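You operate a simulated robot arm through the tools that you are given. There is no shell and no other tool. Be economical: measure what you need, move in short steps, check, and stop when the job is done.

Carry out the task below with a simulated two-armed robot. There is one attempt and no reset: what you move stays moved.

Task
Take the white lint roll on the washer top and put it away on the space under the pine rack. Take the sleeve with the pink tape and leave it on the outlet shelf. Pick up the glass jar with one hand, pass it to the other hand and put it on the top of the shoe bench. Take the cream scent pot and leave it in the shallow tray. Open the board flap with the green handle. Do these in any order. Set down upright: glass jar, cream scent pot.

It is judged by the outcome, as a careful person would: the job done as asked, and still so three seconds after it is handed in. It fails if anything else is knocked over, pushed out of place, dropped, spilled or broken.

Robot
Two 7-joint arms with two-finger parallel grippers on one trunk, on a base that drives. Base frame: it is fixed to the floor where the robot stands at the start and does not move with it; the origin is under the middle of the robot, x ahead of it, y to its left, z up. Readings come in mm, rad, newtons and seconds.
The left shoulder is at the start at [70, 134, 1226], the right one opposite. Places, roughly: board flap with the green handle [-3100, -1900, 900]; cream scent pot [-1000, -2000, 1000]; glass jar (8x8x10 cm) [-1500, -1500, 800]; outlet shelf (23x69 cm) [1360, -3260, 600]; shallow tray (26x18x4 cm) [-1600, 600, 800]; sleeve with the pink tape [0, 500, 1000]; space under the pine rack (15x51 cm) [-960, -1960, 740]; top of the shoe bench [-2700, 600, 400]; white lint roll (5x5x12 cm) [500, -100, 1000]. Payload 1.57 kg a hand.
The TCP of each hand is the grasp point between the finger pads, 30 mm short of the fingertips. In the tool frame z runs along the fingers and y along their closing line. Largest opening 80 mm; finger width 17, thickness 12; the body of the gripper, 40 by 82 mm, starts 80 mm behind the TCP.
Orientation is told as [roll, pitch, yaw] about the base's x, y, z axes, in that order, counted from this pose: with the fingers straight down and closing along the base's y, the tool's x points along the base's -x, its y along +y and its z along -z.

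Tools
- The arms move only by the tool move_arm. It takes "left_moves", "right_moves" or both (then of equal length, played together; a hand with none holds still); each is a list that holds one entry, the list of rows, each a list of 7 numbers: the shift along the tool's x, y, z in units of 30 mm (1.0 is 30 mm), then the turn, a rotation vector about the tool's x, y, z in units of 4 degrees (1.0 is 4 degrees), then the closure in counts, from 0 (fully open) to 255 (shut). In form: [[[tx, ty, tz, wx, wy, wz, fingers], ...]]. A call has 1 to 20 rows; each row shifts and turns the commanded pose from where the row before left it, along the tool's axes as they then stand. A call with a number of a shift or a turn outside -1 to 1 is refused whole. A row lasts 0.2 s, in which the tool goes at most 50 mm and 0.15 rad; a call with a longer step from one row to the next is refused whole, and so is a gripper value outside its range. A pose out of reach is approached as far as the arm can. The call stops where the force on the tool passes 40 N (or 10 N more than at its start, if that is more) or the arm is blocked; 0.2 s more then pass. The fingers move at their own pace (about 153 mm/s each) and stop on an object; they squeeze with about 34 N. The grip force told is the motor's: it shows also when the fingers shut on nothing. Time passes only in rows, and 0.2 s behind the last, so rows that do not move let the fingers close. The reply holds the time, the measured pose of the TCP, the force on the tool along the base axes, the opening and the grip force, in the units named above and with some noise, with the torque about the TCP (base axes, N m) and any sound that the robot's microphone picked up.
- Cameras (640 x 400 px; columns grow to the right, rows downward): "scene" is now at [117.9, 45.9, 1441.5]; the picture's right is [0.56, -0.83, 0.00], its down [-0.58, -0.39, -0.72] and it looks along [0.59, 0.40, -0.70] (base axes); focal length 214 px, centre (320, 200). "left" rides on the left gripper at [72, 7, -122] in its tool frame; the picture's right is [-0.09, 1.00, 0.00], its down [-0.84, -0.08, -0.54] and it looks along [-0.54, -0.05, 0.84] (tool axes); focal length 238 px, centre (320, 200). "right" rides on the right gripper at [72, -7, -122] in its tool frame; the picture's right is [0.09, 1.00, 0.00], its down [-0.84, 0.08, -0.54] and it looks along [-0.54, 0.05, 0.84] (tool axes); focal length 238 px, centre (320, 200). There is no depth. A picture from a camera that has moved, and an enlarged one, comes with that camera's place and axes in the base frame and with its lens.
- grab_frame(camera): a new picture of that camera. The clock stands still meanwhile.
- move_column(by): slides the trunk up (or, below 0, down) by that many mm; the arms and the scene camera ride with it, the base frame stays. It gives what a move gives, with no picture.
- roll_base(legs): drives the robot by 1 to 6 legs, each [ahead, left, turn to the left] in mm, mm and rad, along the robot's own axes; the way and the turn of a leg run together, so that a leg with both is an arc; at most 1500 mm and 3.142 rad a leg. The arms and the cameras ride along, it lands a little off, and it stops where it bumps. It gives what a move gives.
- head_to(pan, tilt): turns the head with the scene camera to pan (to the left, within 1.501 rad either way) and tilt (down, from -0.506 to 1.204), counted from straight ahead of the robot. It gives what a move gives.
- close_up(camera, box): a new picture of the part [left, top, right, bottom] of that camera's present view, enlarged. The clock stands still meanwhile.
- job_done(): hands the job in; it is judged then, once.

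Work in short steps. Places have to be worked out from the pictures, the camera data and where the tool is seen: move nearer, look again, correct. Check each grasp and each placing, and mend what went wrong. You have 165 turns and 118 pictures in all, those below and enlarged ones among them. Open the grippers and draw the arms clear of the work before you hand the job in, unless the task says otherwise; then end with one line.

The tools are called after ">>>" as a command line: name --argument value ..., lists and objects as JSON in quotes. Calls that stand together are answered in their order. move_arm: Moves the arms, as the interface text tells. Its arguments: {"type":"object","properties":{"left_moves":{"type":"array","items":{"type":"array","items":{"type":"array","items":{"type":"number"}}}},"right_moves":{"type":"array","items":{"type":"array","items":{"type":"array","items":{"type":"number"}}}}},"required":[]} The other tools are called the same way: move_column (by) slides the trunk up or down; roll_base (legs) drives the base; head_to (pan, tilt) turns the head that bears the scene camera; grab_frame (camera) takes a picture; close_up (camera, box) takes an enlarged picture of a part of a camera's view; job_done () hands the job in.

At the start:

```text
t: 0.0
left_position: [362.8, 394.7, 1283.9]
left_orientation: [0.001, 0.001, -0.001]
left_force: [0.5, 0.1, 0.3]
left_ft_torque: [0.02, 0.02, 0.03]
left_finger_gap: 80.0
left_finger_force: 0.0
right_position: [389.2, 10.6, 1238.0]
right_orientation: [0.002, -0.001, -0.001]
right_force: [0.5, -0.3, 0.1]
right_ft_torque: [0.03, 0.0, 0.0]
right_finger_gap: 79.9
right_finger_force: 0.0
trunk travel left (down, up): [-800.0, 140.0]
robot x, y, heading: [-1.5, 3.3, -0.002]
head pan, tilt: [0.597, 0.768]
```

scene: 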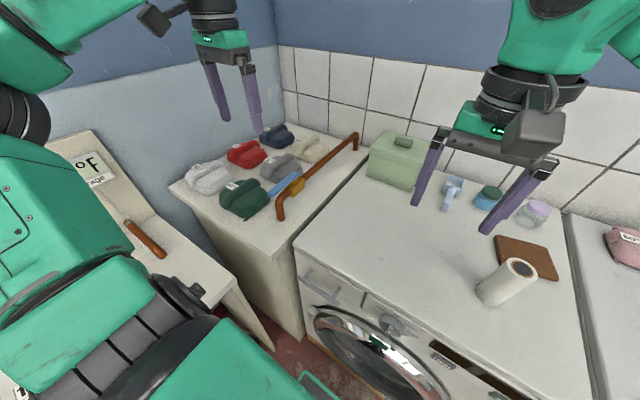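
right: 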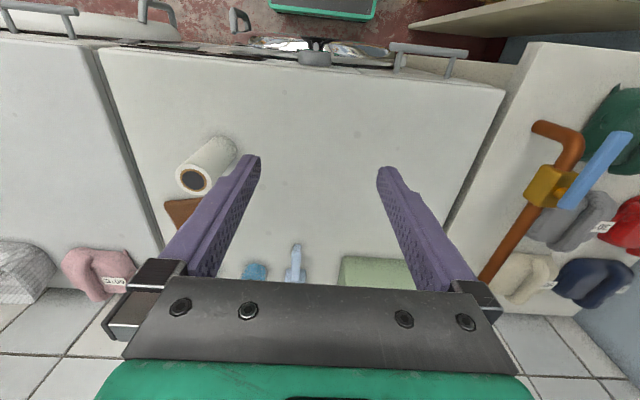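
left: 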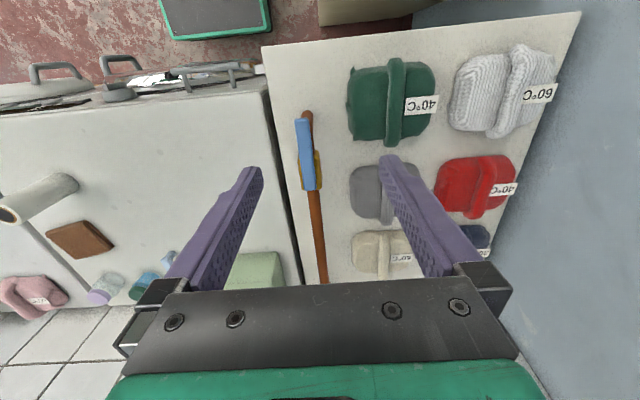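

The lint roll lies on the washer at about [560,-190]. I look around first, beginning with the left side where the sleeve should be.

>>> head_to --pan 1.45 --tilt 0.75

>>> grab_frame --camera "scene"

>>> head_to --pan -0.5 --tilt 0.6

>>> grab_frame --camera "scene"

```text
t: 1.2
left_position: [363.3, 393.6, 1284.4]
left_orientation: [0.0, -0.001, 0.001]
left_force: [-0.1, 0.7, -0.8]
left_ft_torque: [0.02, 0.01, 0.0]
left_finger_gap: 79.7
left_finger_force: 0.0
right_position: [388.6, 11.3, 1239.4]
right_orientation: [0.0, 0.0, 0.001]
right_force: [-0.2, -0.6, -0.5]
right_ft_torque: [0.03, 0.0, 0.02]
right_finger_gap: 80.3
right_finger_force: 0.1
trunk travel left (down, up): [-800.0, 140.0]
robot x, y, heading: [-0.3, -4.5, 0.002]
head pan, tilt: [1.45, 0.75]
```

```text
114 pictures are left
camera scene: at [60.1, 82.0, 1443.0], right [0.99, -0.12, 0.0], down [-0.08, -0.68, -0.73], along [0.09, 0.73, -0.68], focal length 214 px, centre (320, 200)
```

scene: 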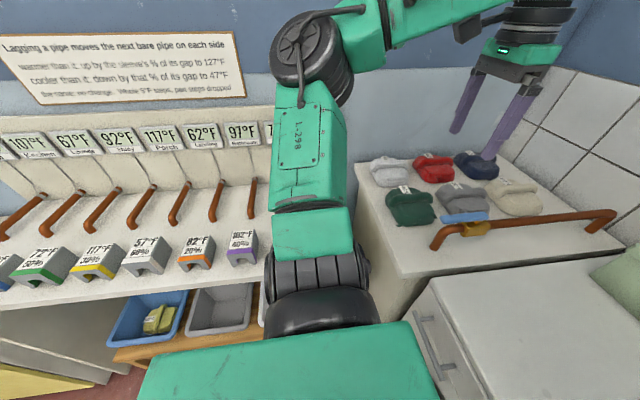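

```text
t: 3.1
left_position: [363.3, 393.6, 1284.6]
left_orientation: [-0.001, 0.001, 0.001]
left_force: [0.5, 1.2, 0.0]
left_ft_torque: [0.0, -0.01, -0.03]
left_finger_gap: 79.9
left_finger_force: 0.2
right_position: [389.6, 12.1, 1239.4]
right_orientation: [-0.001, -0.001, 0.002]
right_force: [-0.7, -0.5, -0.1]
right_ft_torque: [-0.02, -0.02, -0.02]
right_finger_gap: 79.7
right_finger_force: 0.0
trunk travel left (down, up): [-800.0, 140.0]
robot x, y, heading: [0.6, 0.4, 0.004]
head pan, tilt: [-0.499, 0.6]
```

```text
113 pictures are left
camera scene: at [127.7, -42.5, 1455.9], right [-0.48, -0.88, 0.0], down [-0.5, 0.27, -0.82], along [0.72, -0.39, -0.57], focal length 214 px, centre (320, 200)
```

scene: 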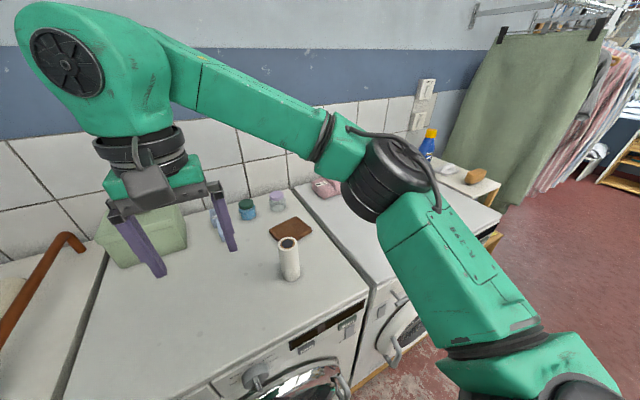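

The lint roll stands upright at about [445,-134], with the washer top near z≈1005. Before grasping I need to know the destination, so I back off a little and turn around to survey the room.

>>> roll_base --legs '[[-500, 0, 0], [0, 0, -1.57]]'

>>> head_to --pan 0.0 --tilt 0.35

>>> grab_frame --camera "scene"

>>> head_to --pan -1.4 --tilt 0.35

>>> grab_frame --camera "scene"

```text
t: 9.9
left_position: [-110.1, -365.4, 1284.3]
left_orientation: [0.0, 0.0, -1.577]
left_force: [-0.7, 0.2, 0.0]
left_ft_torque: [0.0, 0.0, -0.02]
left_finger_gap: 80.0
left_finger_force: 0.1
right_position: [-495.0, -389.8, 1237.9]
right_orientation: [0.0, -0.001, -1.58]
right_force: [0.1, 0.8, -0.1]
right_ft_torque: [0.02, 0.01, 0.01]
right_finger_gap: 80.2
right_finger_force: 0.1
trunk travel left (down, up): [-800.0, 140.0]
robot x, y, heading: [-502.4, -3.5, -1.574]
head pan, tilt: [-0.499, 0.6]
```

```text
t: 10.8
left_position: [-111.8, -365.9, 1284.3]
left_orientation: [0.0, 0.0, -1.575]
left_force: [-0.5, 0.3, 0.9]
left_ft_torque: [0.01, 0.01, 0.0]
left_finger_gap: 80.0
left_finger_force: 0.1
right_position: [-494.3, -389.3, 1237.7]
right_orientation: [0.0, -0.001, -1.577]
right_force: [-0.2, -0.4, -0.3]
right_ft_torque: [0.01, -0.04, -0.02]
right_finger_gap: 80.0
right_finger_force: 0.1
trunk travel left (down, up): [-800.0, 140.0]
robot x, y, heading: [-502.8, -2.1, -1.578]
head pan, tilt: [0.0, 0.351]
```

```text
112 pictures are left
camera scene: at [-504.1, -143.8, 1478.6], right [-1.0, 0.01, 0.0], down [0.0, 0.34, -0.94], along [-0.01, -0.94, -0.34], focal length 214 px, centre (320, 200)
```

scene: 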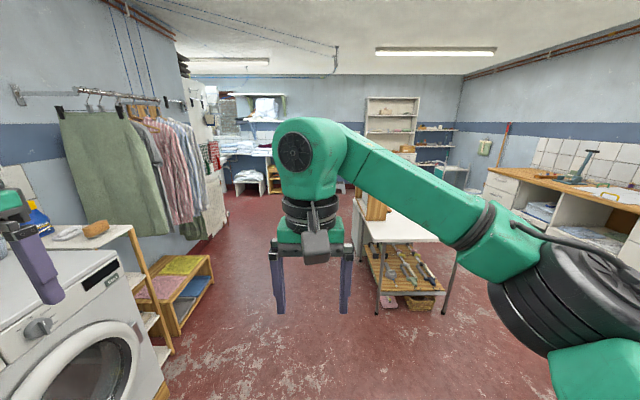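

```text
t: 12.3
left_position: [-110.3, -365.8, 1283.9]
left_orientation: [-0.001, -0.001, -1.577]
left_force: [0.3, -0.1, -0.1]
left_ft_torque: [-0.04, 0.02, -0.04]
left_finger_gap: 79.9
left_finger_force: 0.1
right_position: [-495.0, -389.5, 1239.7]
right_orientation: [0.0, 0.0, -1.578]
right_force: [0.0, 1.2, 0.4]
right_ft_torque: [-0.01, -0.02, -0.02]
right_finger_gap: 80.0
right_finger_force: 0.1
trunk travel left (down, up): [-800.0, 140.0]
robot x, y, heading: [-503.5, 0.8, -1.577]
head pan, tilt: [-1.4, 0.351]
```

```text
111 pictures are left
camera scene: at [-595.2, -66.1, 1478.7], right [-0.16, 0.99, 0.0], down [0.34, 0.06, -0.94], along [-0.93, -0.15, -0.34], focal length 214 px, centre (320, 200)
```

scene: 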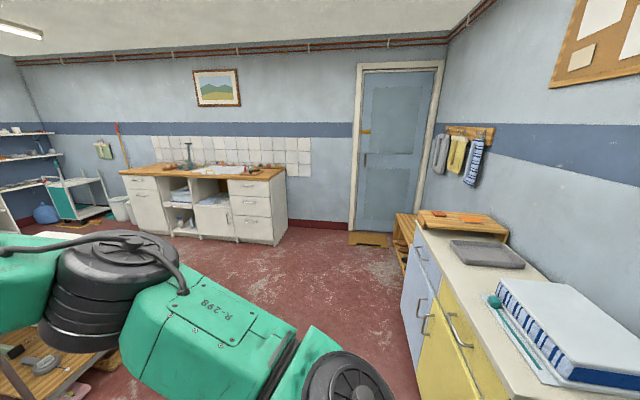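

The middle table with the pine rack spans x≈-1000..-1570, starting at y≈-1520. I drive to its +x side and look at it.

>>> roll_base --legs '[[1000, 150, 0], [900, 150, 0], [0, 0, -1.57]]'

>>> head_to --pan 0.0 --tilt 0.6

>>> grab_frame --camera "scene"

```text
t: 25.8
left_position: [-568.2, -2284.6, 1285.3]
left_orientation: [-0.001, 0.001, 3.134]
left_force: [-0.6, -0.7, -0.1]
left_ft_torque: [-0.02, -0.01, 0.0]
left_finger_gap: 79.7
left_finger_force: 0.0
right_position: [-591.6, -1902.1, 1238.7]
right_orientation: [0.0, -0.001, 3.133]
right_force: [-0.4, 0.9, 0.1]
right_ft_torque: [0.01, -0.01, 0.01]
right_finger_gap: 80.0
right_finger_force: 0.1
trunk travel left (down, up): [-800.0, 140.0]
robot x, y, heading: [-201.9, -1895.0, 3.134]
head pan, tilt: [-1.4, 0.351]
```

```text
t: 27.3
left_position: [-568.8, -2284.7, 1284.0]
left_orientation: [0.0, -0.001, 3.136]
left_force: [-0.8, 0.1, -0.2]
left_ft_torque: [-0.01, 0.01, -0.04]
left_finger_gap: 79.9
left_finger_force: 0.1
right_position: [-591.4, -1901.8, 1239.6]
right_orientation: [-0.002, 0.001, 3.132]
right_force: [0.6, 0.9, -0.4]
right_ft_torque: [0.01, 0.01, -0.01]
right_finger_gap: 80.2
right_finger_force: 0.2
trunk travel left (down, up): [-800.0, 140.0]
robot x, y, heading: [-205.5, -1892.1, 3.132]
head pan, tilt: [0.0, 0.6]
```

```text
110 pictures are left
camera scene: at [-341.2, -1892.4, 1455.9], right [0.01, 1.0, 0.0], down [0.56, 0.0, -0.83], along [-0.83, 0.01, -0.56], focal length 214 px, centre (320, 200)
```

scene: 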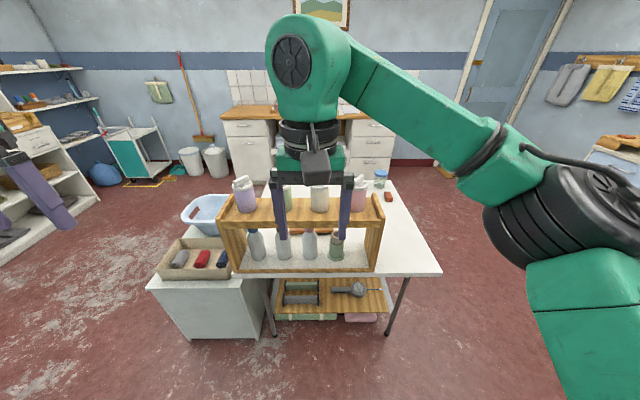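

The rack is in view: pots on top, bottles beneath. I zoom in on it.

>>> close_up --camera "scene" --box '[150, 150, 450, 340]'

```text
2.11 times, centred on (300, 245) of scene
camera zoom: at [-341.2, -1892.4, 1455.9], right [0.01, 1.0, 0.0], down [0.56, 0.0, -0.83], along [-0.83, 0.01, -0.56], focal length 452 px, centre (362, 105)
```

zoom: 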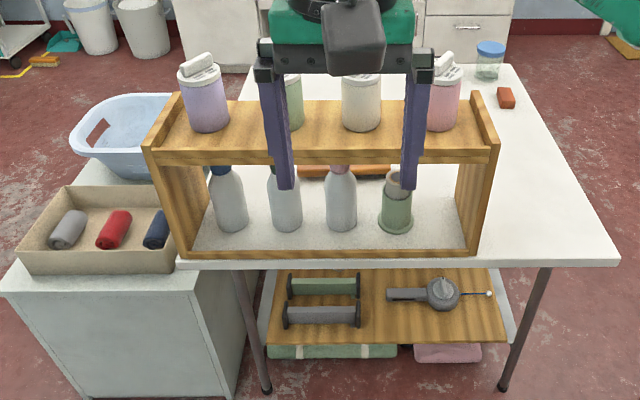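

The rack front is at x≈-883, with a clear space from z 740 to about 980 holding four bottles and a gap near y≈-1735. The cream pot is at about [-940,-1885] on top and the jar at about [-1544,-1481]. I do the jar first, so I drive to the table's +y side facing -y.

>>> roll_base --legs '[[0, -900, 0], [1175, 0, 0], [0, 0, 1.57]]'

>>> head_to --pan -0.2 --tilt 0.85

>>> grab_frame --camera "scene"

>>> grab_frame --camera "right"

```text
t: 41.4
left_position: [-998.0, -1376.9, 1283.9]
left_orientation: [0.0, 0.001, -1.607]
left_force: [-0.2, 0.0, -0.2]
left_ft_torque: [-0.01, 0.01, -0.01]
left_finger_gap: 79.9
left_finger_force: 0.0
right_position: [-1382.0, -1390.2, 1239.3]
right_orientation: [0.001, -0.001, -1.606]
right_force: [-0.8, -1.1, -0.3]
right_ft_torque: [0.04, 0.01, 0.0]
right_finger_gap: 79.9
right_finger_force: 0.1
trunk travel left (down, up): [-800.0, 140.0]
robot x, y, heading: [-1383.4, -999.2, -1.604]
head pan, tilt: [0.0, 0.6]
```

```text
t: 42.1
left_position: [-997.5, -1378.0, 1282.9]
left_orientation: [0.001, 0.0, -1.605]
left_force: [0.2, 0.5, 0.0]
left_ft_torque: [0.0, 0.0, 0.0]
left_finger_gap: 79.6
left_finger_force: 0.0
right_position: [-1381.7, -1390.2, 1238.5]
right_orientation: [0.001, -0.001, -1.606]
right_force: [-0.4, -0.5, -0.5]
right_ft_torque: [0.04, 0.0, 0.01]
right_finger_gap: 80.1
right_finger_force: 0.0
trunk travel left (down, up): [-800.0, 140.0]
robot x, y, heading: [-1378.7, -1002.4, -1.607]
head pan, tilt: [-0.201, 0.85]
```

```text
108 pictures are left
camera scene: at [-1398.9, -1127.1, 1435.1], right [-0.97, 0.23, 0.0], down [0.17, 0.73, -0.66], along [-0.15, -0.64, -0.75], focal length 214 px, centre (320, 200)
```

scene: 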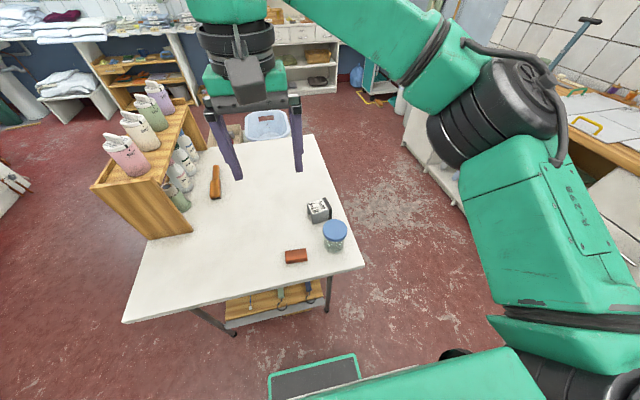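

```text
107 pictures are left
camera right: at [-1384.6, -1318.1, 1359.8], right [1.0, 0.06, 0.0], down [0.05, -0.84, 0.54], along [0.03, -0.54, -0.84], focal length 238 px, centre (320, 200)
```

right: 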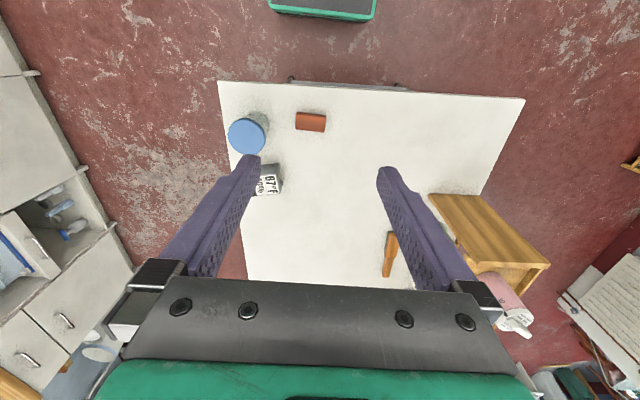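

The jar lid is at about [-1539,-1498,840], and both views agree. Its width is near the gripper's limit, so I zoom in to compare lid and body.

>>> close_up --camera "scene" --box '[280, 180, 380, 270]'

>>> close_up --camera "right" --box '[206, 90, 296, 200]'

```text
4.44 times, centred on (330, 225) of scene
camera zoom: at [-1398.9, -1127.1, 1435.1], right [-0.97, 0.23, 0.0], down [0.17, 0.73, -0.66], along [-0.15, -0.64, -0.75], focal length 953 px, centre (276, 89)
```

zoom: 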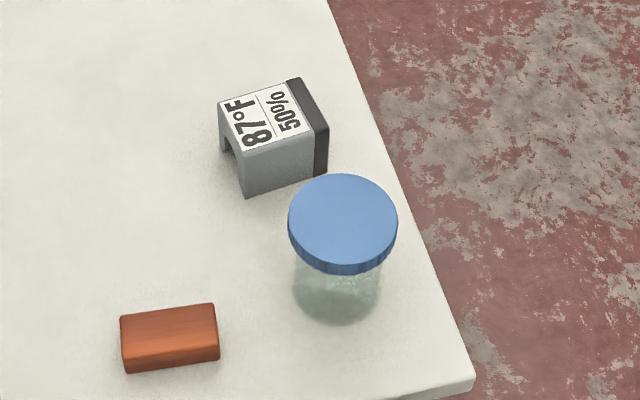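

```text
3.64 times, centred on (251, 145) of right
camera zoom: at [-1384.6, -1318.1, 1359.8], right [1.0, 0.06, 0.0], down [0.05, -0.84, 0.54], along [0.03, -0.54, -0.84], focal length 867 px, centre (571, 400)
```

zoom: 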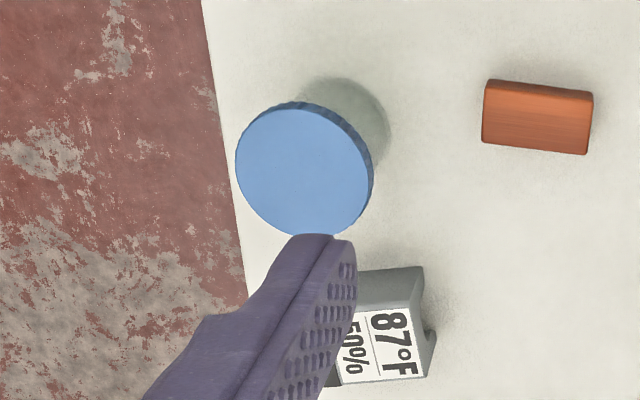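

The body is about 70 mm wide and the lid about 80, so I must grip the body from the side with a tilted hand. The right hand goes to a pre-grasp point on the robot side of the jar and begins tilting.

>>> move_arm --right_moves '[[[0, -0.34, 0.94, 0, 0, 0, 0], [0, -0.34, 0.94, 0, 0, 0, 0], [0, -0.34, 0.94, 0, 0, 0, 0], [0, -0.34, 0.94, 0, 0, 0, 0], [0, -0.34, 0.94, 0, 0, 0, 0], [0, -0.34, 0.94, 0, 0, 0, 0], [0, -0.34, 0.94, 0, 0, 0, 0], [0, -0.34, 0.94, 0, 0, 0, 0], [0, -0.34, 0.94, 0, 0, 0, 0], [0, -0.34, 0.94, 0, 0, 0, 0], [0, -0.34, 0.94, 0, 0, 0, 0], [0, -0.34, 0.94, 0, 0, 0, 0], [0, -0.34, 0.94, 0, 0, 0, 0], [0, -0.34, 0.94, 0, 0, 0, 0], [0, -0.34, 0.94, 0, 0, 0, 0]]]'

>>> move_arm --right_moves '[[[0, 0, 0, 0, -1, 0, 0], [0, 0, 0, 0, -1, 0, 0], [0, 0, 0, 0, -1, 0, 0], [0, 0, 0, 0, -1, 0, 0], [0, 0, 0, 0, -1, 0, 0], [0, 0, 0, 0, -1, 0, 0], [0, 0, 0, 0, -1, 0, 0], [0, 0, 0, 0, -1, 0, 0], [0, 0, 0, 0, -1, 0, 0], [0, 0, 0, 0, -1, 0, 0], [0, 0, 0, 0, -1, 0, 0], [0, 0, 0, 0, -1, 0, 0], [0, 0, 0, 0, -1, 0, 0], [0, 0, 0, 0, -1, 0, 0], [0, 0, 0, 0, -1, 0, 0], [0, 0, 0, 0, -1, 0, 0]]]'

>>> grab_frame --camera "right"

>>> grab_frame --camera "scene"

```text
t: 45.3
left_position: [-999.3, -1377.8, 1285.2]
left_orientation: [0.0, 0.001, -1.606]
left_force: [-0.2, 0.2, -0.1]
left_ft_torque: [-0.01, 0.03, 0.01]
left_finger_gap: 79.8
left_finger_force: 0.0
right_position: [-1535.1, -1385.9, 818.0]
right_orientation: [-0.001, -0.001, -1.607]
right_force: [0.4, 0.7, -0.6]
right_ft_torque: [0.01, -0.05, 0.01]
right_finger_gap: 80.0
right_finger_force: 0.0
trunk travel left (down, up): [-800.0, 140.0]
robot x, y, heading: [-1379.3, -999.9, -1.603]
head pan, tilt: [-0.201, 0.85]
```

```text
t: 48.7
left_position: [-998.0, -1377.3, 1284.1]
left_orientation: [-0.001, 0.0, -1.606]
left_force: [0.5, 0.3, 0.5]
left_ft_torque: [0.01, 0.03, 0.0]
left_finger_gap: 80.0
left_finger_force: 0.1
right_position: [-1534.1, -1385.0, 815.6]
right_orientation: [0.002, -0.627, -1.606]
right_force: [0.2, 1.4, -0.6]
right_ft_torque: [-0.02, 0.03, 0.0]
right_finger_gap: 79.9
right_finger_force: 0.1
right hand out of reach, approached as far as the arm can: row 10, 11, 12, 13, 14, 15, 16
trunk travel left (down, up): [-800.0, 140.0]
robot x, y, heading: [-1380.2, -1000.9, -1.603]
head pan, tilt: [-0.201, 0.85]
```

```text
104 pictures are left
camera right: at [-1535.4, -1255.5, 871.2], right [1.0, 0.04, -0.05], down [0.07, -0.36, 0.93], along [0.02, -0.93, -0.36], focal length 238 px, centre (320, 200)
```

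right: 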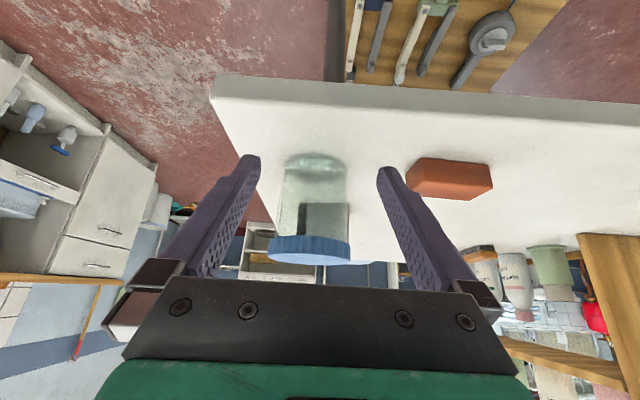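

```text
103 pictures are left
camera scene: at [-1399.1, -1127.0, 1435.0], right [-0.97, 0.23, 0.0], down [0.18, 0.73, -0.66], along [-0.15, -0.64, -0.75], focal length 214 px, centre (320, 200)
```

scene: 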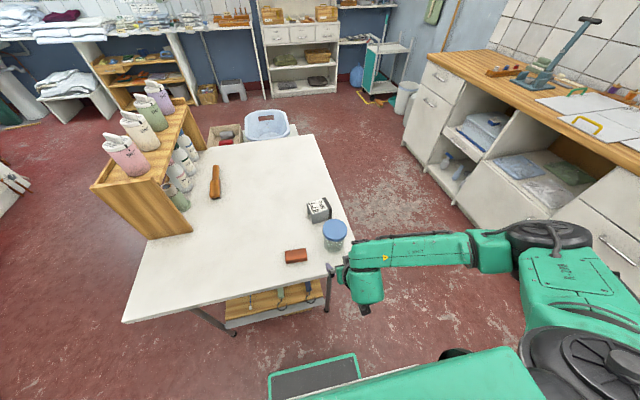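

The tilt stalled at 36° because the arm is reach-limited with the shoulder so high. I raise the hand, then lower the trunk so the arm can tilt further.

>>> move_arm --right_moves '[[[-0.59, 0, -0.81, 0, 0, 0, 0], [-0.59, 0, -0.81, 0, 0, 0, 0], [-0.59, 0, -0.81, 0, 0, 0, 0], [-0.59, 0, -0.81, 0, 0, 0, 0], [-0.59, 0, -0.81, 0, 0, 0, 0], [-0.59, 0, -0.81, 0, 0, 0, 0], [-0.59, 0, -0.81, 0, 0, 0, 0], [-0.59, 0, -0.81, 0, 0, 0, 0]]]'

>>> move_column --by -250

```text
t: 50.5
left_position: [-998.2, -1376.7, 1285.1]
left_orientation: [0.0, 0.0, -1.606]
left_force: [-0.4, -1.1, 0.2]
left_ft_torque: [0.01, 0.01, -0.02]
left_finger_gap: 80.2
left_finger_force: 0.1
right_position: [-1533.3, -1384.9, 1056.6]
right_orientation: [-0.001, -0.628, -1.605]
right_force: [-0.6, -0.2, 0.2]
right_ft_torque: [0.01, 0.0, -0.01]
right_finger_gap: 80.1
right_finger_force: 0.0
trunk travel left (down, up): [-800.0, 140.0]
robot x, y, heading: [-1376.7, -1000.4, -1.602]
head pan, tilt: [-0.201, 0.85]
```

```text
t: 53.1
left_position: [-998.0, -1377.1, 1034.0]
left_orientation: [0.001, 0.002, -1.607]
left_force: [-0.1, 0.2, 0.4]
left_ft_torque: [0.0, 0.02, 0.0]
left_finger_gap: 80.1
left_finger_force: 0.0
right_position: [-1535.3, -1384.0, 805.0]
right_orientation: [-0.001, -0.628, -1.606]
right_force: [0.0, 0.2, 0.2]
right_ft_torque: [0.0, 0.04, 0.0]
right_finger_gap: 80.2
right_finger_force: 0.0
trunk travel left (down, up): [-550.0, 390.0]
robot x, y, heading: [-1381.1, -999.6, -1.604]
head pan, tilt: [-0.201, 0.85]
```

The hand is back at z 805 with a lower shoulder, so I tilt 30° more.

>>> move_arm --right_moves '[[[0, 0, 0, 0, -1, 0, 0], [0, 0, 0, 0, -1, 0, 0], [0, 0, 0, 0, -1, 0, 0], [0, 0, 0, 0, -1, 0, 0], [0, 0, 0, 0, -1, 0, 0], [0, 0, 0, 0, -1, 0, 0], [0, 0, 0, 0, -1, 0, 0], [0, 0, 0, 0, -0.5, 0, 0]]]'

>>> grab_frame --camera "right"

```text
t: 54.9
left_position: [-998.2, -1376.9, 1035.0]
left_orientation: [0.001, 0.001, -1.605]
left_force: [0.4, 0.4, 0.6]
left_ft_torque: [-0.02, 0.01, -0.01]
left_finger_gap: 79.9
left_finger_force: 0.0
right_position: [-1526.7, -1385.5, 805.8]
right_orientation: [0.003, -0.76, -1.587]
right_force: [-1.0, 0.2, 0.0]
right_ft_torque: [0.0, 0.01, -0.01]
right_finger_gap: 79.8
right_finger_force: 0.1
right hand out of reach, approached as far as the arm can: row 2, 3, 4, 5, 6, 7
trunk travel left (down, up): [-550.0, 390.0]
robot x, y, heading: [-1377.9, -999.1, -1.606]
head pan, tilt: [-0.201, 0.85]
```

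```text
102 pictures are left
camera right: at [-1530.2, -1249.3, 844.0], right [1.0, 0.05, -0.06], down [0.07, -0.23, 0.97], along [0.04, -0.97, -0.24], focal length 238 px, centre (320, 200)
```

right: 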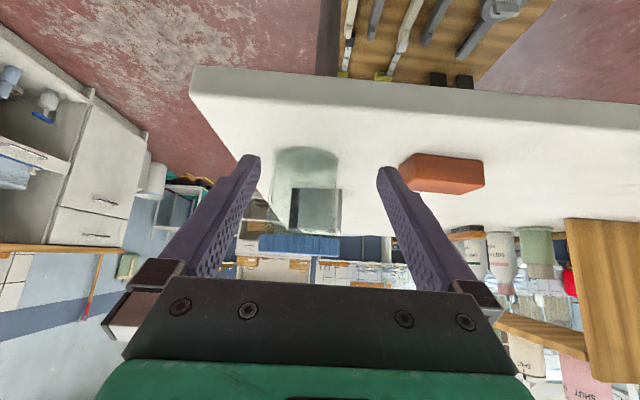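

The tilt is now 43°, probably limited by the arm being folded close to the body. I back the base away 160 mm, extend the hand again and try more tilt.

>>> roll_base --legs '[[-160, 0, 0.03]]'

>>> move_arm --right_moves '[[[-0.725, 0, 0.69, 0, 0, 0, 0], [-0.725, 0, 0.69, 0, 0, 0, 0], [-0.725, 0, 0.69, 0, 0, 0, 0], [-0.725, 0, 0.69, 0, 0, 0, 0], [-0.725, 0, 0.69, 0, 0, 0, 0], [0, 0, 0, 0, -1, 0, 0], [0, 0, 0, 0, -1, 0, 0], [0, 0, 0, 0, -1, 0, 0], [0, 0, 0, 0, -1, 0, 0], [0, 0, 0, 0, -1, 0, 0]]]'

```text
t: 56.3
left_position: [-984.5, -1205.2, 1033.6]
left_orientation: [0.002, -0.001, -1.577]
left_force: [-0.8, 0.0, 0.4]
left_ft_torque: [-0.05, -0.01, 0.03]
left_finger_gap: 80.1
left_finger_force: 0.0
right_position: [-1510.7, -1227.8, 806.2]
right_orientation: [0.002, -0.759, -1.557]
right_force: [-0.1, 0.7, 0.5]
right_ft_torque: [-0.03, -0.02, 0.0]
right_finger_gap: 80.0
right_finger_force: 0.1
trunk travel left (down, up): [-550.0, 390.0]
robot x, y, heading: [-1379.0, -841.4, -1.575]
head pan, tilt: [-0.201, 0.85]
```

```text
t: 58.5
left_position: [-982.9, -1205.2, 1032.9]
left_orientation: [0.001, 0.0, -1.576]
left_force: [-0.5, 0.2, 0.7]
left_ft_torque: [-0.01, 0.0, -0.02]
left_finger_gap: 79.8
left_finger_force: 0.0
right_position: [-1509.5, -1378.2, 806.3]
right_orientation: [0.004, -1.112, -1.558]
right_force: [0.5, 0.2, 0.6]
right_ft_torque: [-0.02, -0.01, 0.0]
right_finger_gap: 80.0
right_finger_force: 0.0
trunk travel left (down, up): [-550.0, 390.0]
robot x, y, heading: [-1378.1, -840.2, -1.575]
head pan, tilt: [-0.201, 0.85]
```

The tilt is now 64°, which is enough. I align sideways with the jar and check with the hand camera before advancing.

>>> move_arm --right_moves '[[[-0.27, -0.52, 0, 0, 0, 0, 0], [-0.27, -0.52, 0, 0, 0, 0, 0]]]'

>>> grab_frame --camera "right"

```text
t: 59.1
left_position: [-984.1, -1204.4, 1033.0]
left_orientation: [0.002, 0.002, -1.576]
left_force: [-0.1, 1.0, 0.6]
left_ft_torque: [-0.01, 0.02, 0.03]
left_finger_gap: 80.1
left_finger_force: 0.0
right_position: [-1540.4, -1385.8, 820.9]
right_orientation: [0.005, -1.11, -1.56]
right_force: [0.1, 0.2, -0.2]
right_ft_torque: [-0.01, 0.0, 0.0]
right_finger_gap: 80.0
right_finger_force: 0.1
trunk travel left (down, up): [-550.0, 390.0]
robot x, y, heading: [-1374.8, -839.2, -1.577]
head pan, tilt: [-0.201, 0.85]
```

```text
101 pictures are left
camera right: at [-1548.1, -1244.8, 809.6], right [1.0, 0.06, -0.08], down [0.07, 0.11, 0.99], along [0.07, -0.99, 0.11], focal length 238 px, centre (320, 200)
```

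right: 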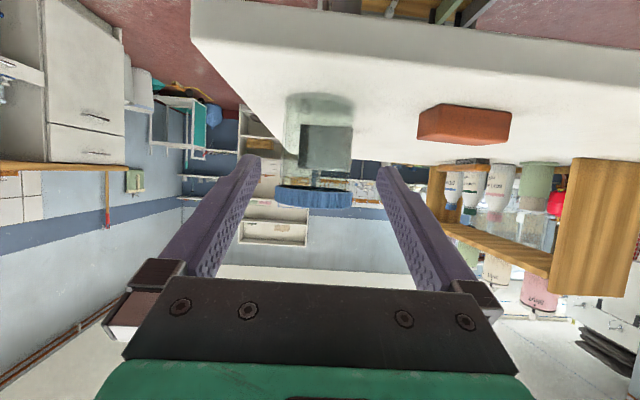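

The jar is centred within about 3 mm and the lid underside is at z≈822. I advance 123 mm along the fingers and look before closing.

>>> move_arm --right_moves '[[[0, 0.05, 0.68, 0, 0, 0, 0], [0, 0.03, 0.68, 0, 0, 0, 0], [0, 0, 0.68, 0, 0, 0, 0], [0, 0, 0.68, 0, 0, 0, 0], [0, 0, 0.68, 0, 0, 0, 0], [0, 0, 0.68, 0, 0, 0, 0]]]'

>>> grab_frame --camera "right"

```text
t: 60.5
left_position: [-983.3, -1205.9, 1033.7]
left_orientation: [0.002, 0.004, -1.577]
left_force: [0.0, 1.0, 0.9]
left_ft_torque: [0.02, 0.02, 0.0]
left_finger_gap: 79.8
left_finger_force: 0.1
right_position: [-1536.2, -1496.8, 765.2]
right_orientation: [0.003, -1.109, -1.557]
right_force: [-0.3, 0.5, 0.6]
right_ft_torque: [0.02, 0.01, -0.03]
right_finger_gap: 79.9
right_finger_force: 0.0
trunk travel left (down, up): [-550.0, 390.0]
robot x, y, heading: [-1373.1, -839.9, -1.576]
head pan, tilt: [-0.201, 0.85]
```

```text
100 pictures are left
camera right: at [-1543.7, -1356.6, 754.6], right [0.99, 0.06, -0.08], down [0.07, 0.11, 0.99], along [0.07, -0.99, 0.11], focal length 238 px, centre (320, 200)
```

right: 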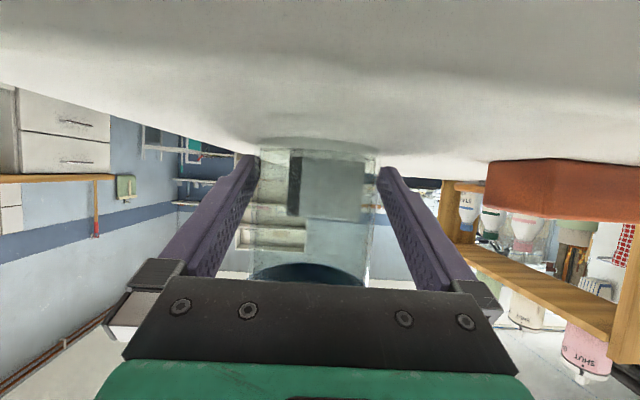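

The jar sits between the pads and nothing touches, so I close.

>>> move_arm --right_moves '[[[0, 0, 0, 0, 0, 0, 255], [0, 0, 0, 0, 0, 0, 255], [0, 0, 0, 0, 0, 0, 255]]]'

>>> move_arm --right_moves '[[[-0.75, 0, -0.37, 0, 0, 0, 255], [-0.75, 0, -0.37, 0, 0, 0, 255], [-0.75, 0, -0.37, 0, 0, 0, 255], [-0.75, 0, -0.37, 0, 0, 0, 255]]]'

>>> grab_frame --camera "scene"

```text
t: 61.3
left_position: [-984.0, -1205.8, 1033.7]
left_orientation: [0.0, 0.0, -1.577]
left_force: [-0.3, 0.4, 0.1]
left_ft_torque: [-0.02, 0.04, -0.04]
left_finger_gap: 80.0
left_finger_force: 0.0
right_position: [-1536.1, -1496.6, 766.6]
right_orientation: [0.003, -1.108, -1.559]
right_force: [-0.5, 0.0, 0.1]
right_ft_torque: [-0.01, 0.05, -0.01]
right_finger_gap: 71.8
right_finger_force: 34.2
trunk travel left (down, up): [-550.0, 390.0]
robot x, y, heading: [-1374.5, -843.1, -1.578]
head pan, tilt: [-0.201, 0.85]
```

```text
t: 62.3
left_position: [-984.6, -1204.9, 1033.8]
left_orientation: [0.0, 0.001, -1.576]
left_force: [-0.6, -0.6, -1.0]
left_ft_torque: [0.0, 0.01, 0.02]
left_finger_gap: 79.9
left_finger_force: 0.1
right_position: [-1536.9, -1496.2, 866.2]
right_orientation: [0.002, -1.109, -1.558]
right_force: [0.1, -0.1, -2.4]
right_ft_torque: [0.02, 0.0, -0.01]
right_finger_gap: 71.9
right_finger_force: 33.8
trunk travel left (down, up): [-550.0, 390.0]
robot x, y, heading: [-1373.5, -836.5, -1.573]
head pan, tilt: [-0.201, 0.85]
```

```text
99 pictures are left
camera scene: at [-1392.2, -966.6, 1185.0], right [-0.98, 0.2, 0.0], down [0.15, 0.74, -0.66], along [-0.14, -0.65, -0.75], focal length 214 px, centre (320, 200)
```

scene: 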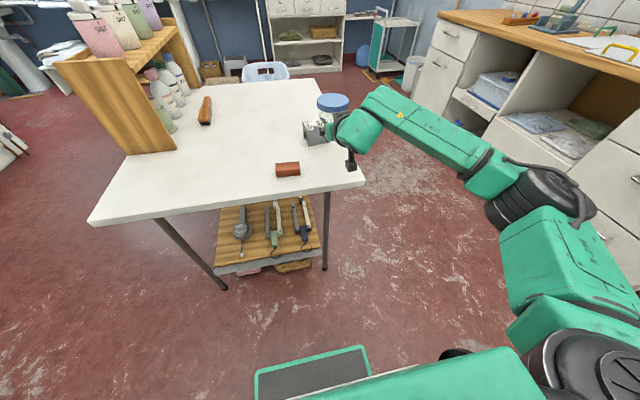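

The jar is held at 2.4 N. I back away from the table to hand over above clear floor, bring the jar toward the middle, and turn the left hand by 90°.

>>> roll_base --legs '[[-260, 0, 0]]'

>>> move_arm --right_moves '[[[-0.3, 0.6, -0.15, 0, 0, 0, 255], [-0.3, 0.6, -0.15, 0, 0, 0, 255], [-0.3, 0.6, -0.15, 0, 0, 0, 255], [-0.3, 0.6, -0.15, 0, 0, 0, 255], [-0.3, 0.6, -0.15, 0, 0, 0, 255], [-0.3, 0.6, -0.15, 0, 0, 0, 255], [-0.3, 0.6, -0.15, 0, 0, 0, 255], [0, 0, 0, 0, 0, 0, 255], [0, 0, 0, 0, 0, 0, 255], [0, 0, 0, 0, 0, 0, 255], [0, 0, 0, 0, 0, 0, 255], [0, 0, 0, 0, 0, 0, 255], [0, 0, 0, 0, 0, 0, 255], [0, 0, 0, 0, 0, 0, 255], [0, 0, 0, 0, 0, 0, 255], [0, 0, 0, 0, 0, 0, 255], [0, 0, 0, 0, 0, 0, 255], [0, 0, 0, 0, 0, 0, 255], [0, 0, 0, 0, 0, 0, 255], [0, 0, 0, 0, 0, 0, 255]]]' --left_moves '[[[0, 0, 0, 0, 0, -1, 0], [0, 0, 0, 0, 0, -1, 0], [0, 0, 0, 0, 0, -1, 0], [0, 0, 0, 0, 0, -1, 0], [0, 0, 0, 0, 0, -1, 0], [0, 0, 0, 0, 0, -1, 0], [0, 0, 0, 0, 0, -1, 0], [0, 0, 0, 0, 0, -1, 0], [0, 0, 0, 0, 0, -1, 0], [0, 0, 0, 0, 0, -1, 0], [0, 0, 0, 0, 0, -1, 0], [0, 0, 0, 0, 0, -1, 0], [0, 0, 0, 0, 0, -1, 0], [0, 0, 0, 0, 0, -1, 0], [0, 0, 0, 0, 0, -1, 0], [0, 0, 0, 0, 0, -1, 0], [0, 0, 0, 0, 0, -1, 0], [0, 0, 0, 0, 0, -1, 0], [0, 0, 0, 0, 0, -1, 0], [0, 0, 0, 0, 0, -1, 0]]]'

```text
t: 64.2
left_position: [-982.7, -941.0, 1033.6]
left_orientation: [0.0, 0.0, -1.57]
left_force: [-0.9, 0.3, 0.4]
left_ft_torque: [-0.01, 0.04, 0.02]
left_finger_gap: 80.0
left_finger_force: 0.1
right_position: [-1534.0, -1233.6, 867.0]
right_orientation: [0.004, -1.11, -1.553]
right_force: [0.3, 0.4, -2.3]
right_ft_torque: [0.01, -0.03, 0.0]
right_finger_gap: 71.9
right_finger_force: 33.8
trunk travel left (down, up): [-550.0, 390.0]
robot x, y, heading: [-1371.4, -576.4, -1.572]
head pan, tilt: [-0.201, 0.85]
```

```text
t: 68.4
left_position: [-980.7, -940.4, 1033.6]
left_orientation: [0.0, -0.002, -0.171]
left_force: [0.4, 0.4, 0.4]
left_ft_torque: [0.01, -0.03, 0.02]
left_finger_gap: 80.1
left_finger_force: 0.0
right_position: [-1407.9, -1230.5, 937.8]
right_orientation: [0.003, -1.108, -1.554]
right_force: [0.1, -0.4, -1.7]
right_ft_torque: [-0.03, -0.02, 0.0]
right_finger_gap: 71.5
right_finger_force: 33.8
trunk travel left (down, up): [-550.0, 390.0]
robot x, y, heading: [-1375.3, -574.3, -1.568]
head pan, tilt: [-0.201, 0.85]
```

The left hand finishes its yaw and moves to a pre-grasp point to the robot's left of the jar. It then tilts 50° toward it.

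>>> move_arm --left_moves '[[[0, 0, 0, 0, 0, -0.82, 0], [0, 0, 0, 0, 0, -0.82, 0], [0, 0, 0, 0, 0, -0.82, 0], [0.74, -0.69, -0.04, 0, 0, 0, 0], [0.74, -0.69, -0.04, 0, 0, 0, 0], [0.74, -0.69, -0.04, 0, 0, 0, 0], [0.74, -0.69, -0.04, 0, 0, 0, 0], [0.74, -0.69, -0.04, 0, 0, 0, 0], [0.74, -0.69, -0.04, 0, 0, 0, 0], [0.74, -0.69, -0.04, 0, 0, 0, 0], [0.74, -0.69, -0.04, 0, 0, 0, 0], [0.74, -0.69, -0.04, 0, 0, 0, 0], [0.74, -0.69, -0.04, 0, 0, 0, 0], [0.74, -0.69, -0.04, 0, 0, 0, 0], [0.74, -0.69, -0.04, 0, 0, 0, 0], [0.74, -0.69, -0.04, 0, 0, 0, 0], [0.74, -0.69, -0.04, 0, 0, 0, 0]]]'

>>> move_arm --left_moves '[[[0, 0, 0, 0, 1, 0, 0], [0, 0, 0, 0, 1, 0, 0], [0, 0, 0, 0, 1, 0, 0], [0, 0, 0, 0, 1, 0, 0], [0, 0, 0, 0, 1, 0, 0], [0, 0, 0, 0, 1, 0, 0], [0, 0, 0, 0, 1, 0, 0], [0, 0, 0, 0, 1, 0, 0], [0, 0, 0, 0, 1, 0, 0], [0, 0, 0, 0, 1, 0, 0], [0, 0, 0, 0, 1, 0, 0], [0, 0, 0, 0, 1, 0, 0], [0, 0, 0, 0, 0.5, 0, 0]]]'

>>> grab_frame --camera "left"

>>> grab_frame --camera "scene"

```text
t: 72.0
left_position: [-1199.6, -1081.2, 991.6]
left_orientation: [0.0, 0.001, -0.003]
left_force: [0.0, -0.8, -0.4]
left_ft_torque: [0.0, 0.0, -0.01]
left_finger_gap: 79.7
left_finger_force: 0.1
left hand out of reach, approached as far as the arm can: row 10, 11, 12, 13, 14, 15, 16, 17
right_position: [-1407.9, -1230.2, 936.8]
right_orientation: [0.004, -1.109, -1.553]
right_force: [0.2, 0.5, -1.1]
right_ft_torque: [0.01, -0.02, -0.03]
right_finger_gap: 70.1
right_finger_force: 34.2
trunk travel left (down, up): [-550.0, 390.0]
robot x, y, heading: [-1378.0, -576.3, -1.568]
head pan, tilt: [-0.201, 0.85]
```

```text
t: 74.8
left_position: [-1200.7, -1079.2, 990.4]
left_orientation: [0.002, 0.874, -0.001]
left_force: [-0.1, 0.9, -0.7]
left_ft_torque: [0.0, -0.02, -0.01]
left_finger_gap: 80.0
left_finger_force: 0.0
right_position: [-1407.2, -1231.1, 936.8]
right_orientation: [0.003, -1.11, -1.553]
right_force: [-0.4, 0.0, -2.6]
right_ft_torque: [0.0, 0.05, 0.0]
right_finger_gap: 70.1
right_finger_force: 34.1
trunk travel left (down, up): [-550.0, 390.0]
robot x, y, heading: [-1374.4, -574.4, -1.572]
head pan, tilt: [-0.201, 0.85]
```

```text
98 pictures are left
camera left: at [-1152.8, -1073.6, 1125.3], right [0.06, 1.0, -0.07], down [0.95, -0.08, -0.29], along [-0.3, -0.05, -0.95], focal length 238 px, centre (320, 200)
```

left: 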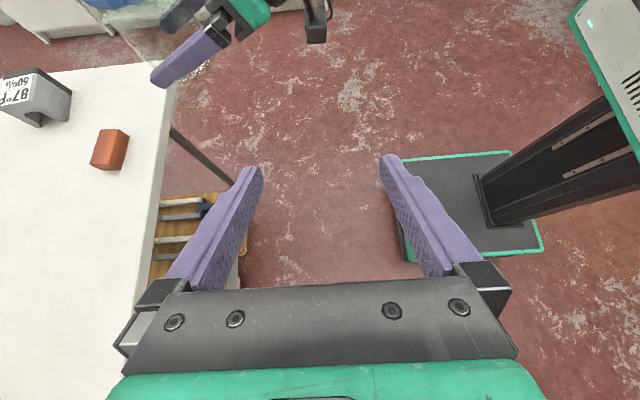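

```text
97 pictures are left
camera scene: at [-1390.8, -704.5, 1184.9], right [-0.98, 0.2, 0.0], down [0.15, 0.74, -0.66], along [-0.13, -0.65, -0.75], focal length 214 px, centre (320, 200)
```

scene: 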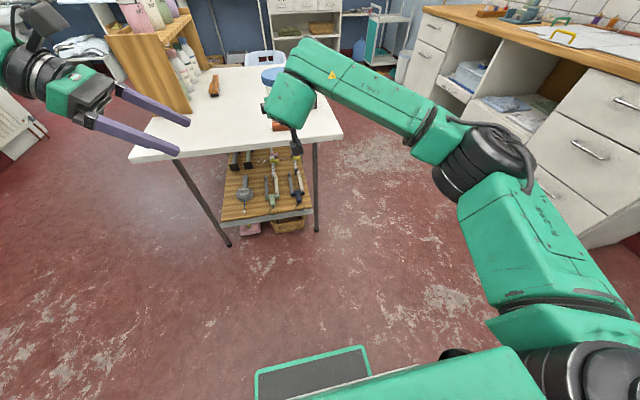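

The left tilt of 50° is reached but the hand is short of the target. I retry the translation now that it is tilted.

>>> move_arm --left_moves '[[[0.446, -0.63, 0.13, 0, 0, 0, 0], [0.446, -0.63, 0.13, 0, 0, 0, 0], [0.446, -0.63, 0.13, 0, 0, 0, 0], [0.446, -0.63, 0.13, 0, 0, 0, 0], [0.446, -0.63, 0.13, 0, 0, 0, 0], [0.446, -0.63, 0.13, 0, 0, 0, 0], [0.446, -0.63, 0.13, 0, 0, 0, 0], [0.446, -0.63, 0.13, 0, 0, 0, 0]]]'

>>> grab_frame --camera "left"

```text
t: 76.6
left_position: [-1277.7, -1128.0, 1020.2]
left_orientation: [0.0, 0.872, 0.0]
left_force: [-0.1, -1.4, 0.0]
left_ft_torque: [-0.02, -0.06, 0.02]
left_finger_gap: 80.2
left_finger_force: 0.1
left hand out of reach, approached as far as the arm can: row 4, 5, 6, 7, 8
right_position: [-1406.8, -1231.9, 937.2]
right_orientation: [0.003, -1.11, -1.555]
right_force: [-1.4, -0.1, -2.5]
right_ft_torque: [0.05, 0.03, 0.01]
right_finger_gap: 70.1
right_finger_force: 33.7
trunk travel left (down, up): [-550.0, 390.0]
robot x, y, heading: [-1375.2, -577.0, -1.575]
head pan, tilt: [-0.201, 0.85]
```

```text
96 pictures are left
camera left: at [-1231.8, -1121.7, 1155.5], right [0.06, 1.0, -0.07], down [0.95, -0.08, -0.29], along [-0.3, -0.05, -0.95], focal length 238 px, centre (320, 200)
```

left: 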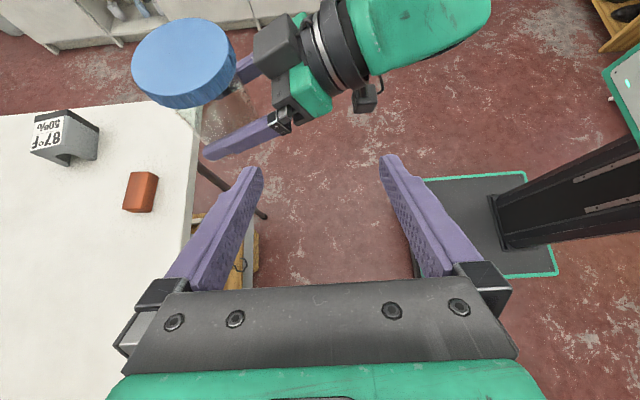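

The left arm's forward limit is about y=-1128. I bring the right hand with the jar 110 mm closer to the robot.

>>> move_arm --right_moves '[[[0.325, 0, -0.657, 0, 0, 0, 255], [0.325, 0, -0.657, 0, 0, 0, 255], [0.325, 0, -0.657, 0, 0, 0, 255], [0.325, 0, -0.657, 0, 0, 0, 255], [0.325, 0, -0.657, 0, 0, 0, 255]]]'

>>> grab_frame --camera "left"

```text
t: 77.8
left_position: [-1279.3, -1128.3, 1020.2]
left_orientation: [0.001, 0.874, -0.002]
left_force: [-0.5, -0.2, -0.5]
left_ft_torque: [-0.02, 0.03, -0.02]
left_finger_gap: 80.0
left_finger_force: 0.0
right_position: [-1407.0, -1120.9, 936.4]
right_orientation: [0.006, -1.111, -1.554]
right_force: [0.2, 0.6, -2.4]
right_ft_torque: [0.0, 0.0, 0.04]
right_finger_gap: 70.5
right_finger_force: 33.6
trunk travel left (down, up): [-550.0, 390.0]
robot x, y, heading: [-1372.5, -579.8, -1.572]
head pan, tilt: [-0.201, 0.85]
```

```text
95 pictures are left
camera left: at [-1231.7, -1120.9, 1155.9], right [0.06, 1.0, -0.07], down [0.95, -0.08, -0.29], along [-0.3, -0.05, -0.95], focal length 238 px, centre (320, 200)
```

left: 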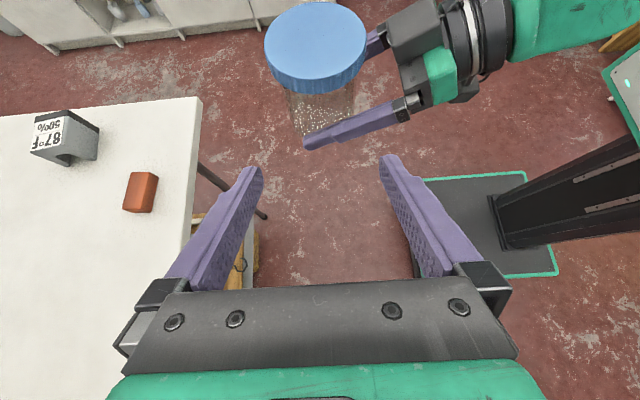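

From this view the jar is at about (-1405,-1123) with its bottom near z 910. I align the left hand and advance 75 mm, then check.

>>> move_arm --left_moves '[[[0.5, 0.09, 0, 0, 0, 0, 0], [0.5, 0.09, 0, 0, 0, 0, 0], [0, 0, 0.6, 0, 0, 0, 0], [0, 0, 0.6, 0, 0, 0, 0], [0, 0, 0.6, 0, 0, 0, 0], [0, 0, 0.7, 0, 0, 0, 0]]]'

>>> grab_frame --camera "left"

>>> close_up --camera "scene" --box '[180, 20, 380, 170]'

```text
t: 79.2
left_position: [-1350.0, -1113.5, 995.3]
left_orientation: [-0.009, 0.879, -0.004]
left_force: [23.2, -4.3, 26.0]
left_ft_torque: [1.17, -0.1, -1.08]
left_finger_gap: 75.6
left_finger_force: 0.0
left hand out of reach, approached as far as the arm can: row 1, 2, 6
right_position: [-1411.1, -1120.6, 931.4]
right_orientation: [-0.012, -1.099, -1.544]
right_force: [-23.6, 4.1, -29.9]
right_ft_torque: [-1.61, 0.25, 1.5]
right_finger_gap: 69.9
right_finger_force: 33.7
trunk travel left (down, up): [-550.0, 390.0]
robot x, y, heading: [-1373.8, -577.5, -1.575]
head pan, tilt: [-0.201, 0.85]
```

```text
94 pictures are left
camera left: at [-1301.3, -1106.3, 1129.3], right [0.05, 1.0, -0.08], down [0.95, -0.07, -0.3], along [-0.3, -0.06, -0.95], focal length 238 px, centre (320, 200)
```

left: 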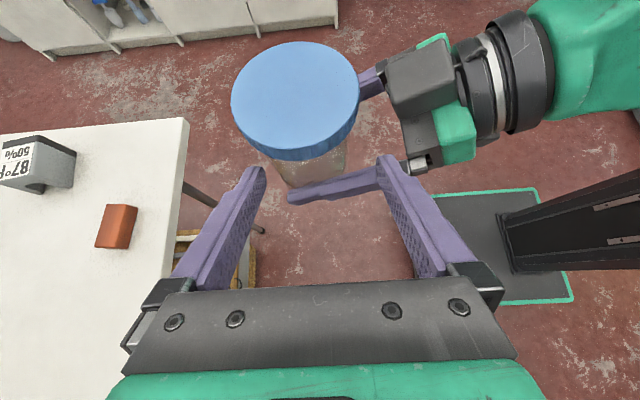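

```text
2.67 times, centred on (280, 95) of scene
camera zoom: at [-1391.0, -704.6, 1184.9], right [-0.98, 0.2, 0.0], down [0.15, 0.74, -0.66], along [-0.13, -0.65, -0.75], focal length 572 px, centre (427, 480)
```

zoom: 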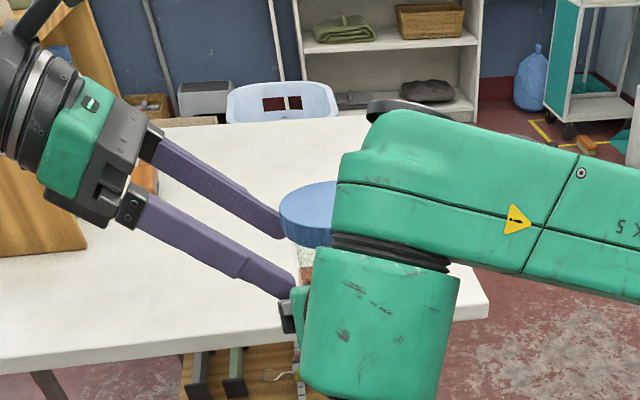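

The left fingertip touched the right knuckle because the reach-limited left hand drifted sideways. I retract the left hand and rotate both hands 45° about the vertical, so they meet in a more natural forward V.

>>> move_arm --left_moves '[[[0, 0, -0.7, 0, 0, 0, 0], [0, 0, -0.7, 0, 0, 0, 0], [0, 0, -0.8, 0, 0, 0, 0], [0, 0, -0.8, 0, 0, 0, 0]]]'

>>> move_arm --right_moves '[[[0, 0, 0, -0.84, 0, -0.415, 255], [0, 0, 0, -0.84, 0, -0.415, 255], [0, 0, 0, -0.84, 0, -0.415, 255], [0, 0, 0, -0.84, 0, -0.415, 255], [0, 0, 0, -0.84, 0, -0.415, 255], [0, 0, 0, -0.84, 0, -0.415, 255], [0, 0, 0, -0.84, 0, -0.415, 255], [0, 0, 0, -0.84, 0, -0.415, 255], [0, 0, 0, -0.84, 0, -0.415, 255], [0, 0, 0, -0.84, 0, -0.415, 255], [0, 0, 0, -0.84, 0, -0.415, 255], [0, 0, 0, -0.84, 0, -0.415, 255]]]' --left_moves '[[[0, 0, 0, 0.72, 0, -0.6, 0], [0, 0, 0, 0.72, 0, -0.6, 0], [0, 0, 0, 0.72, 0, -0.6, 0], [0, 0, 0, 0.72, 0, -0.6, 0], [0, 0, 0, 0.72, 0, -0.6, 0], [0, 0, 0, 0.72, 0, -0.6, 0], [0, 0, 0, 0.72, 0, -0.6, 0], [0, 0, 0, 0.72, 0, -0.6, 0], [0, 0, 0, 0.72, 0, -0.6, 0], [0, 0, 0, 0.72, 0, -0.6, 0], [0, 0, 0, 0.72, 0, -0.6, 0], [0, 0, 0, 0.72, 0, -0.6, 0]]]'

>>> grab_frame --camera "scene"

```text
t: 80.2
left_position: [-1282.6, -1111.9, 1049.9]
left_orientation: [0.001, 0.871, -0.003]
left_force: [0.1, 0.1, 0.3]
left_ft_torque: [-0.04, -0.01, -0.04]
left_finger_gap: 79.9
left_finger_force: 0.0
right_position: [-1408.3, -1122.1, 938.3]
right_orientation: [0.002, -1.111, -1.554]
right_force: [0.6, 0.9, -3.2]
right_ft_torque: [0.03, -0.02, 0.04]
right_finger_gap: 70.2
right_finger_force: 33.9
trunk travel left (down, up): [-550.0, 390.0]
robot x, y, heading: [-1374.3, -577.5, -1.574]
head pan, tilt: [-0.201, 0.85]
```

```text
t: 82.8
left_position: [-1283.7, -1110.1, 1049.0]
left_orientation: [-0.004, 0.873, 0.78]
left_force: [0.6, 0.7, 0.1]
left_ft_torque: [-0.01, 0.01, 0.02]
left_finger_gap: 80.0
left_finger_force: 0.2
right_position: [-1410.2, -1120.9, 936.8]
right_orientation: [0.008, -1.113, -0.838]
right_force: [0.0, 0.0, -2.9]
right_ft_torque: [0.0, 0.01, 0.0]
right_finger_gap: 70.0
right_finger_force: 34.5
right hand out of reach, approached as far as the arm can: row 12
trunk travel left (down, up): [-550.0, 390.0]
robot x, y, heading: [-1376.7, -576.3, -1.577]
head pan, tilt: [-0.201, 0.85]
```

```text
92 pictures are left
camera scene: at [-1391.8, -703.5, 1185.0], right [-0.98, 0.2, 0.0], down [0.15, 0.74, -0.66], along [-0.13, -0.65, -0.75], focal length 214 px, centre (320, 200)
```

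scene: 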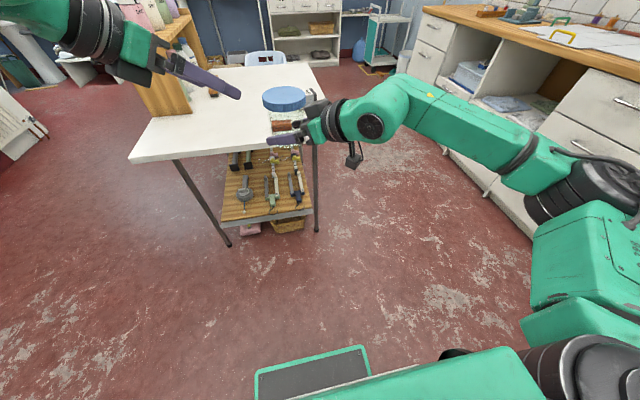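

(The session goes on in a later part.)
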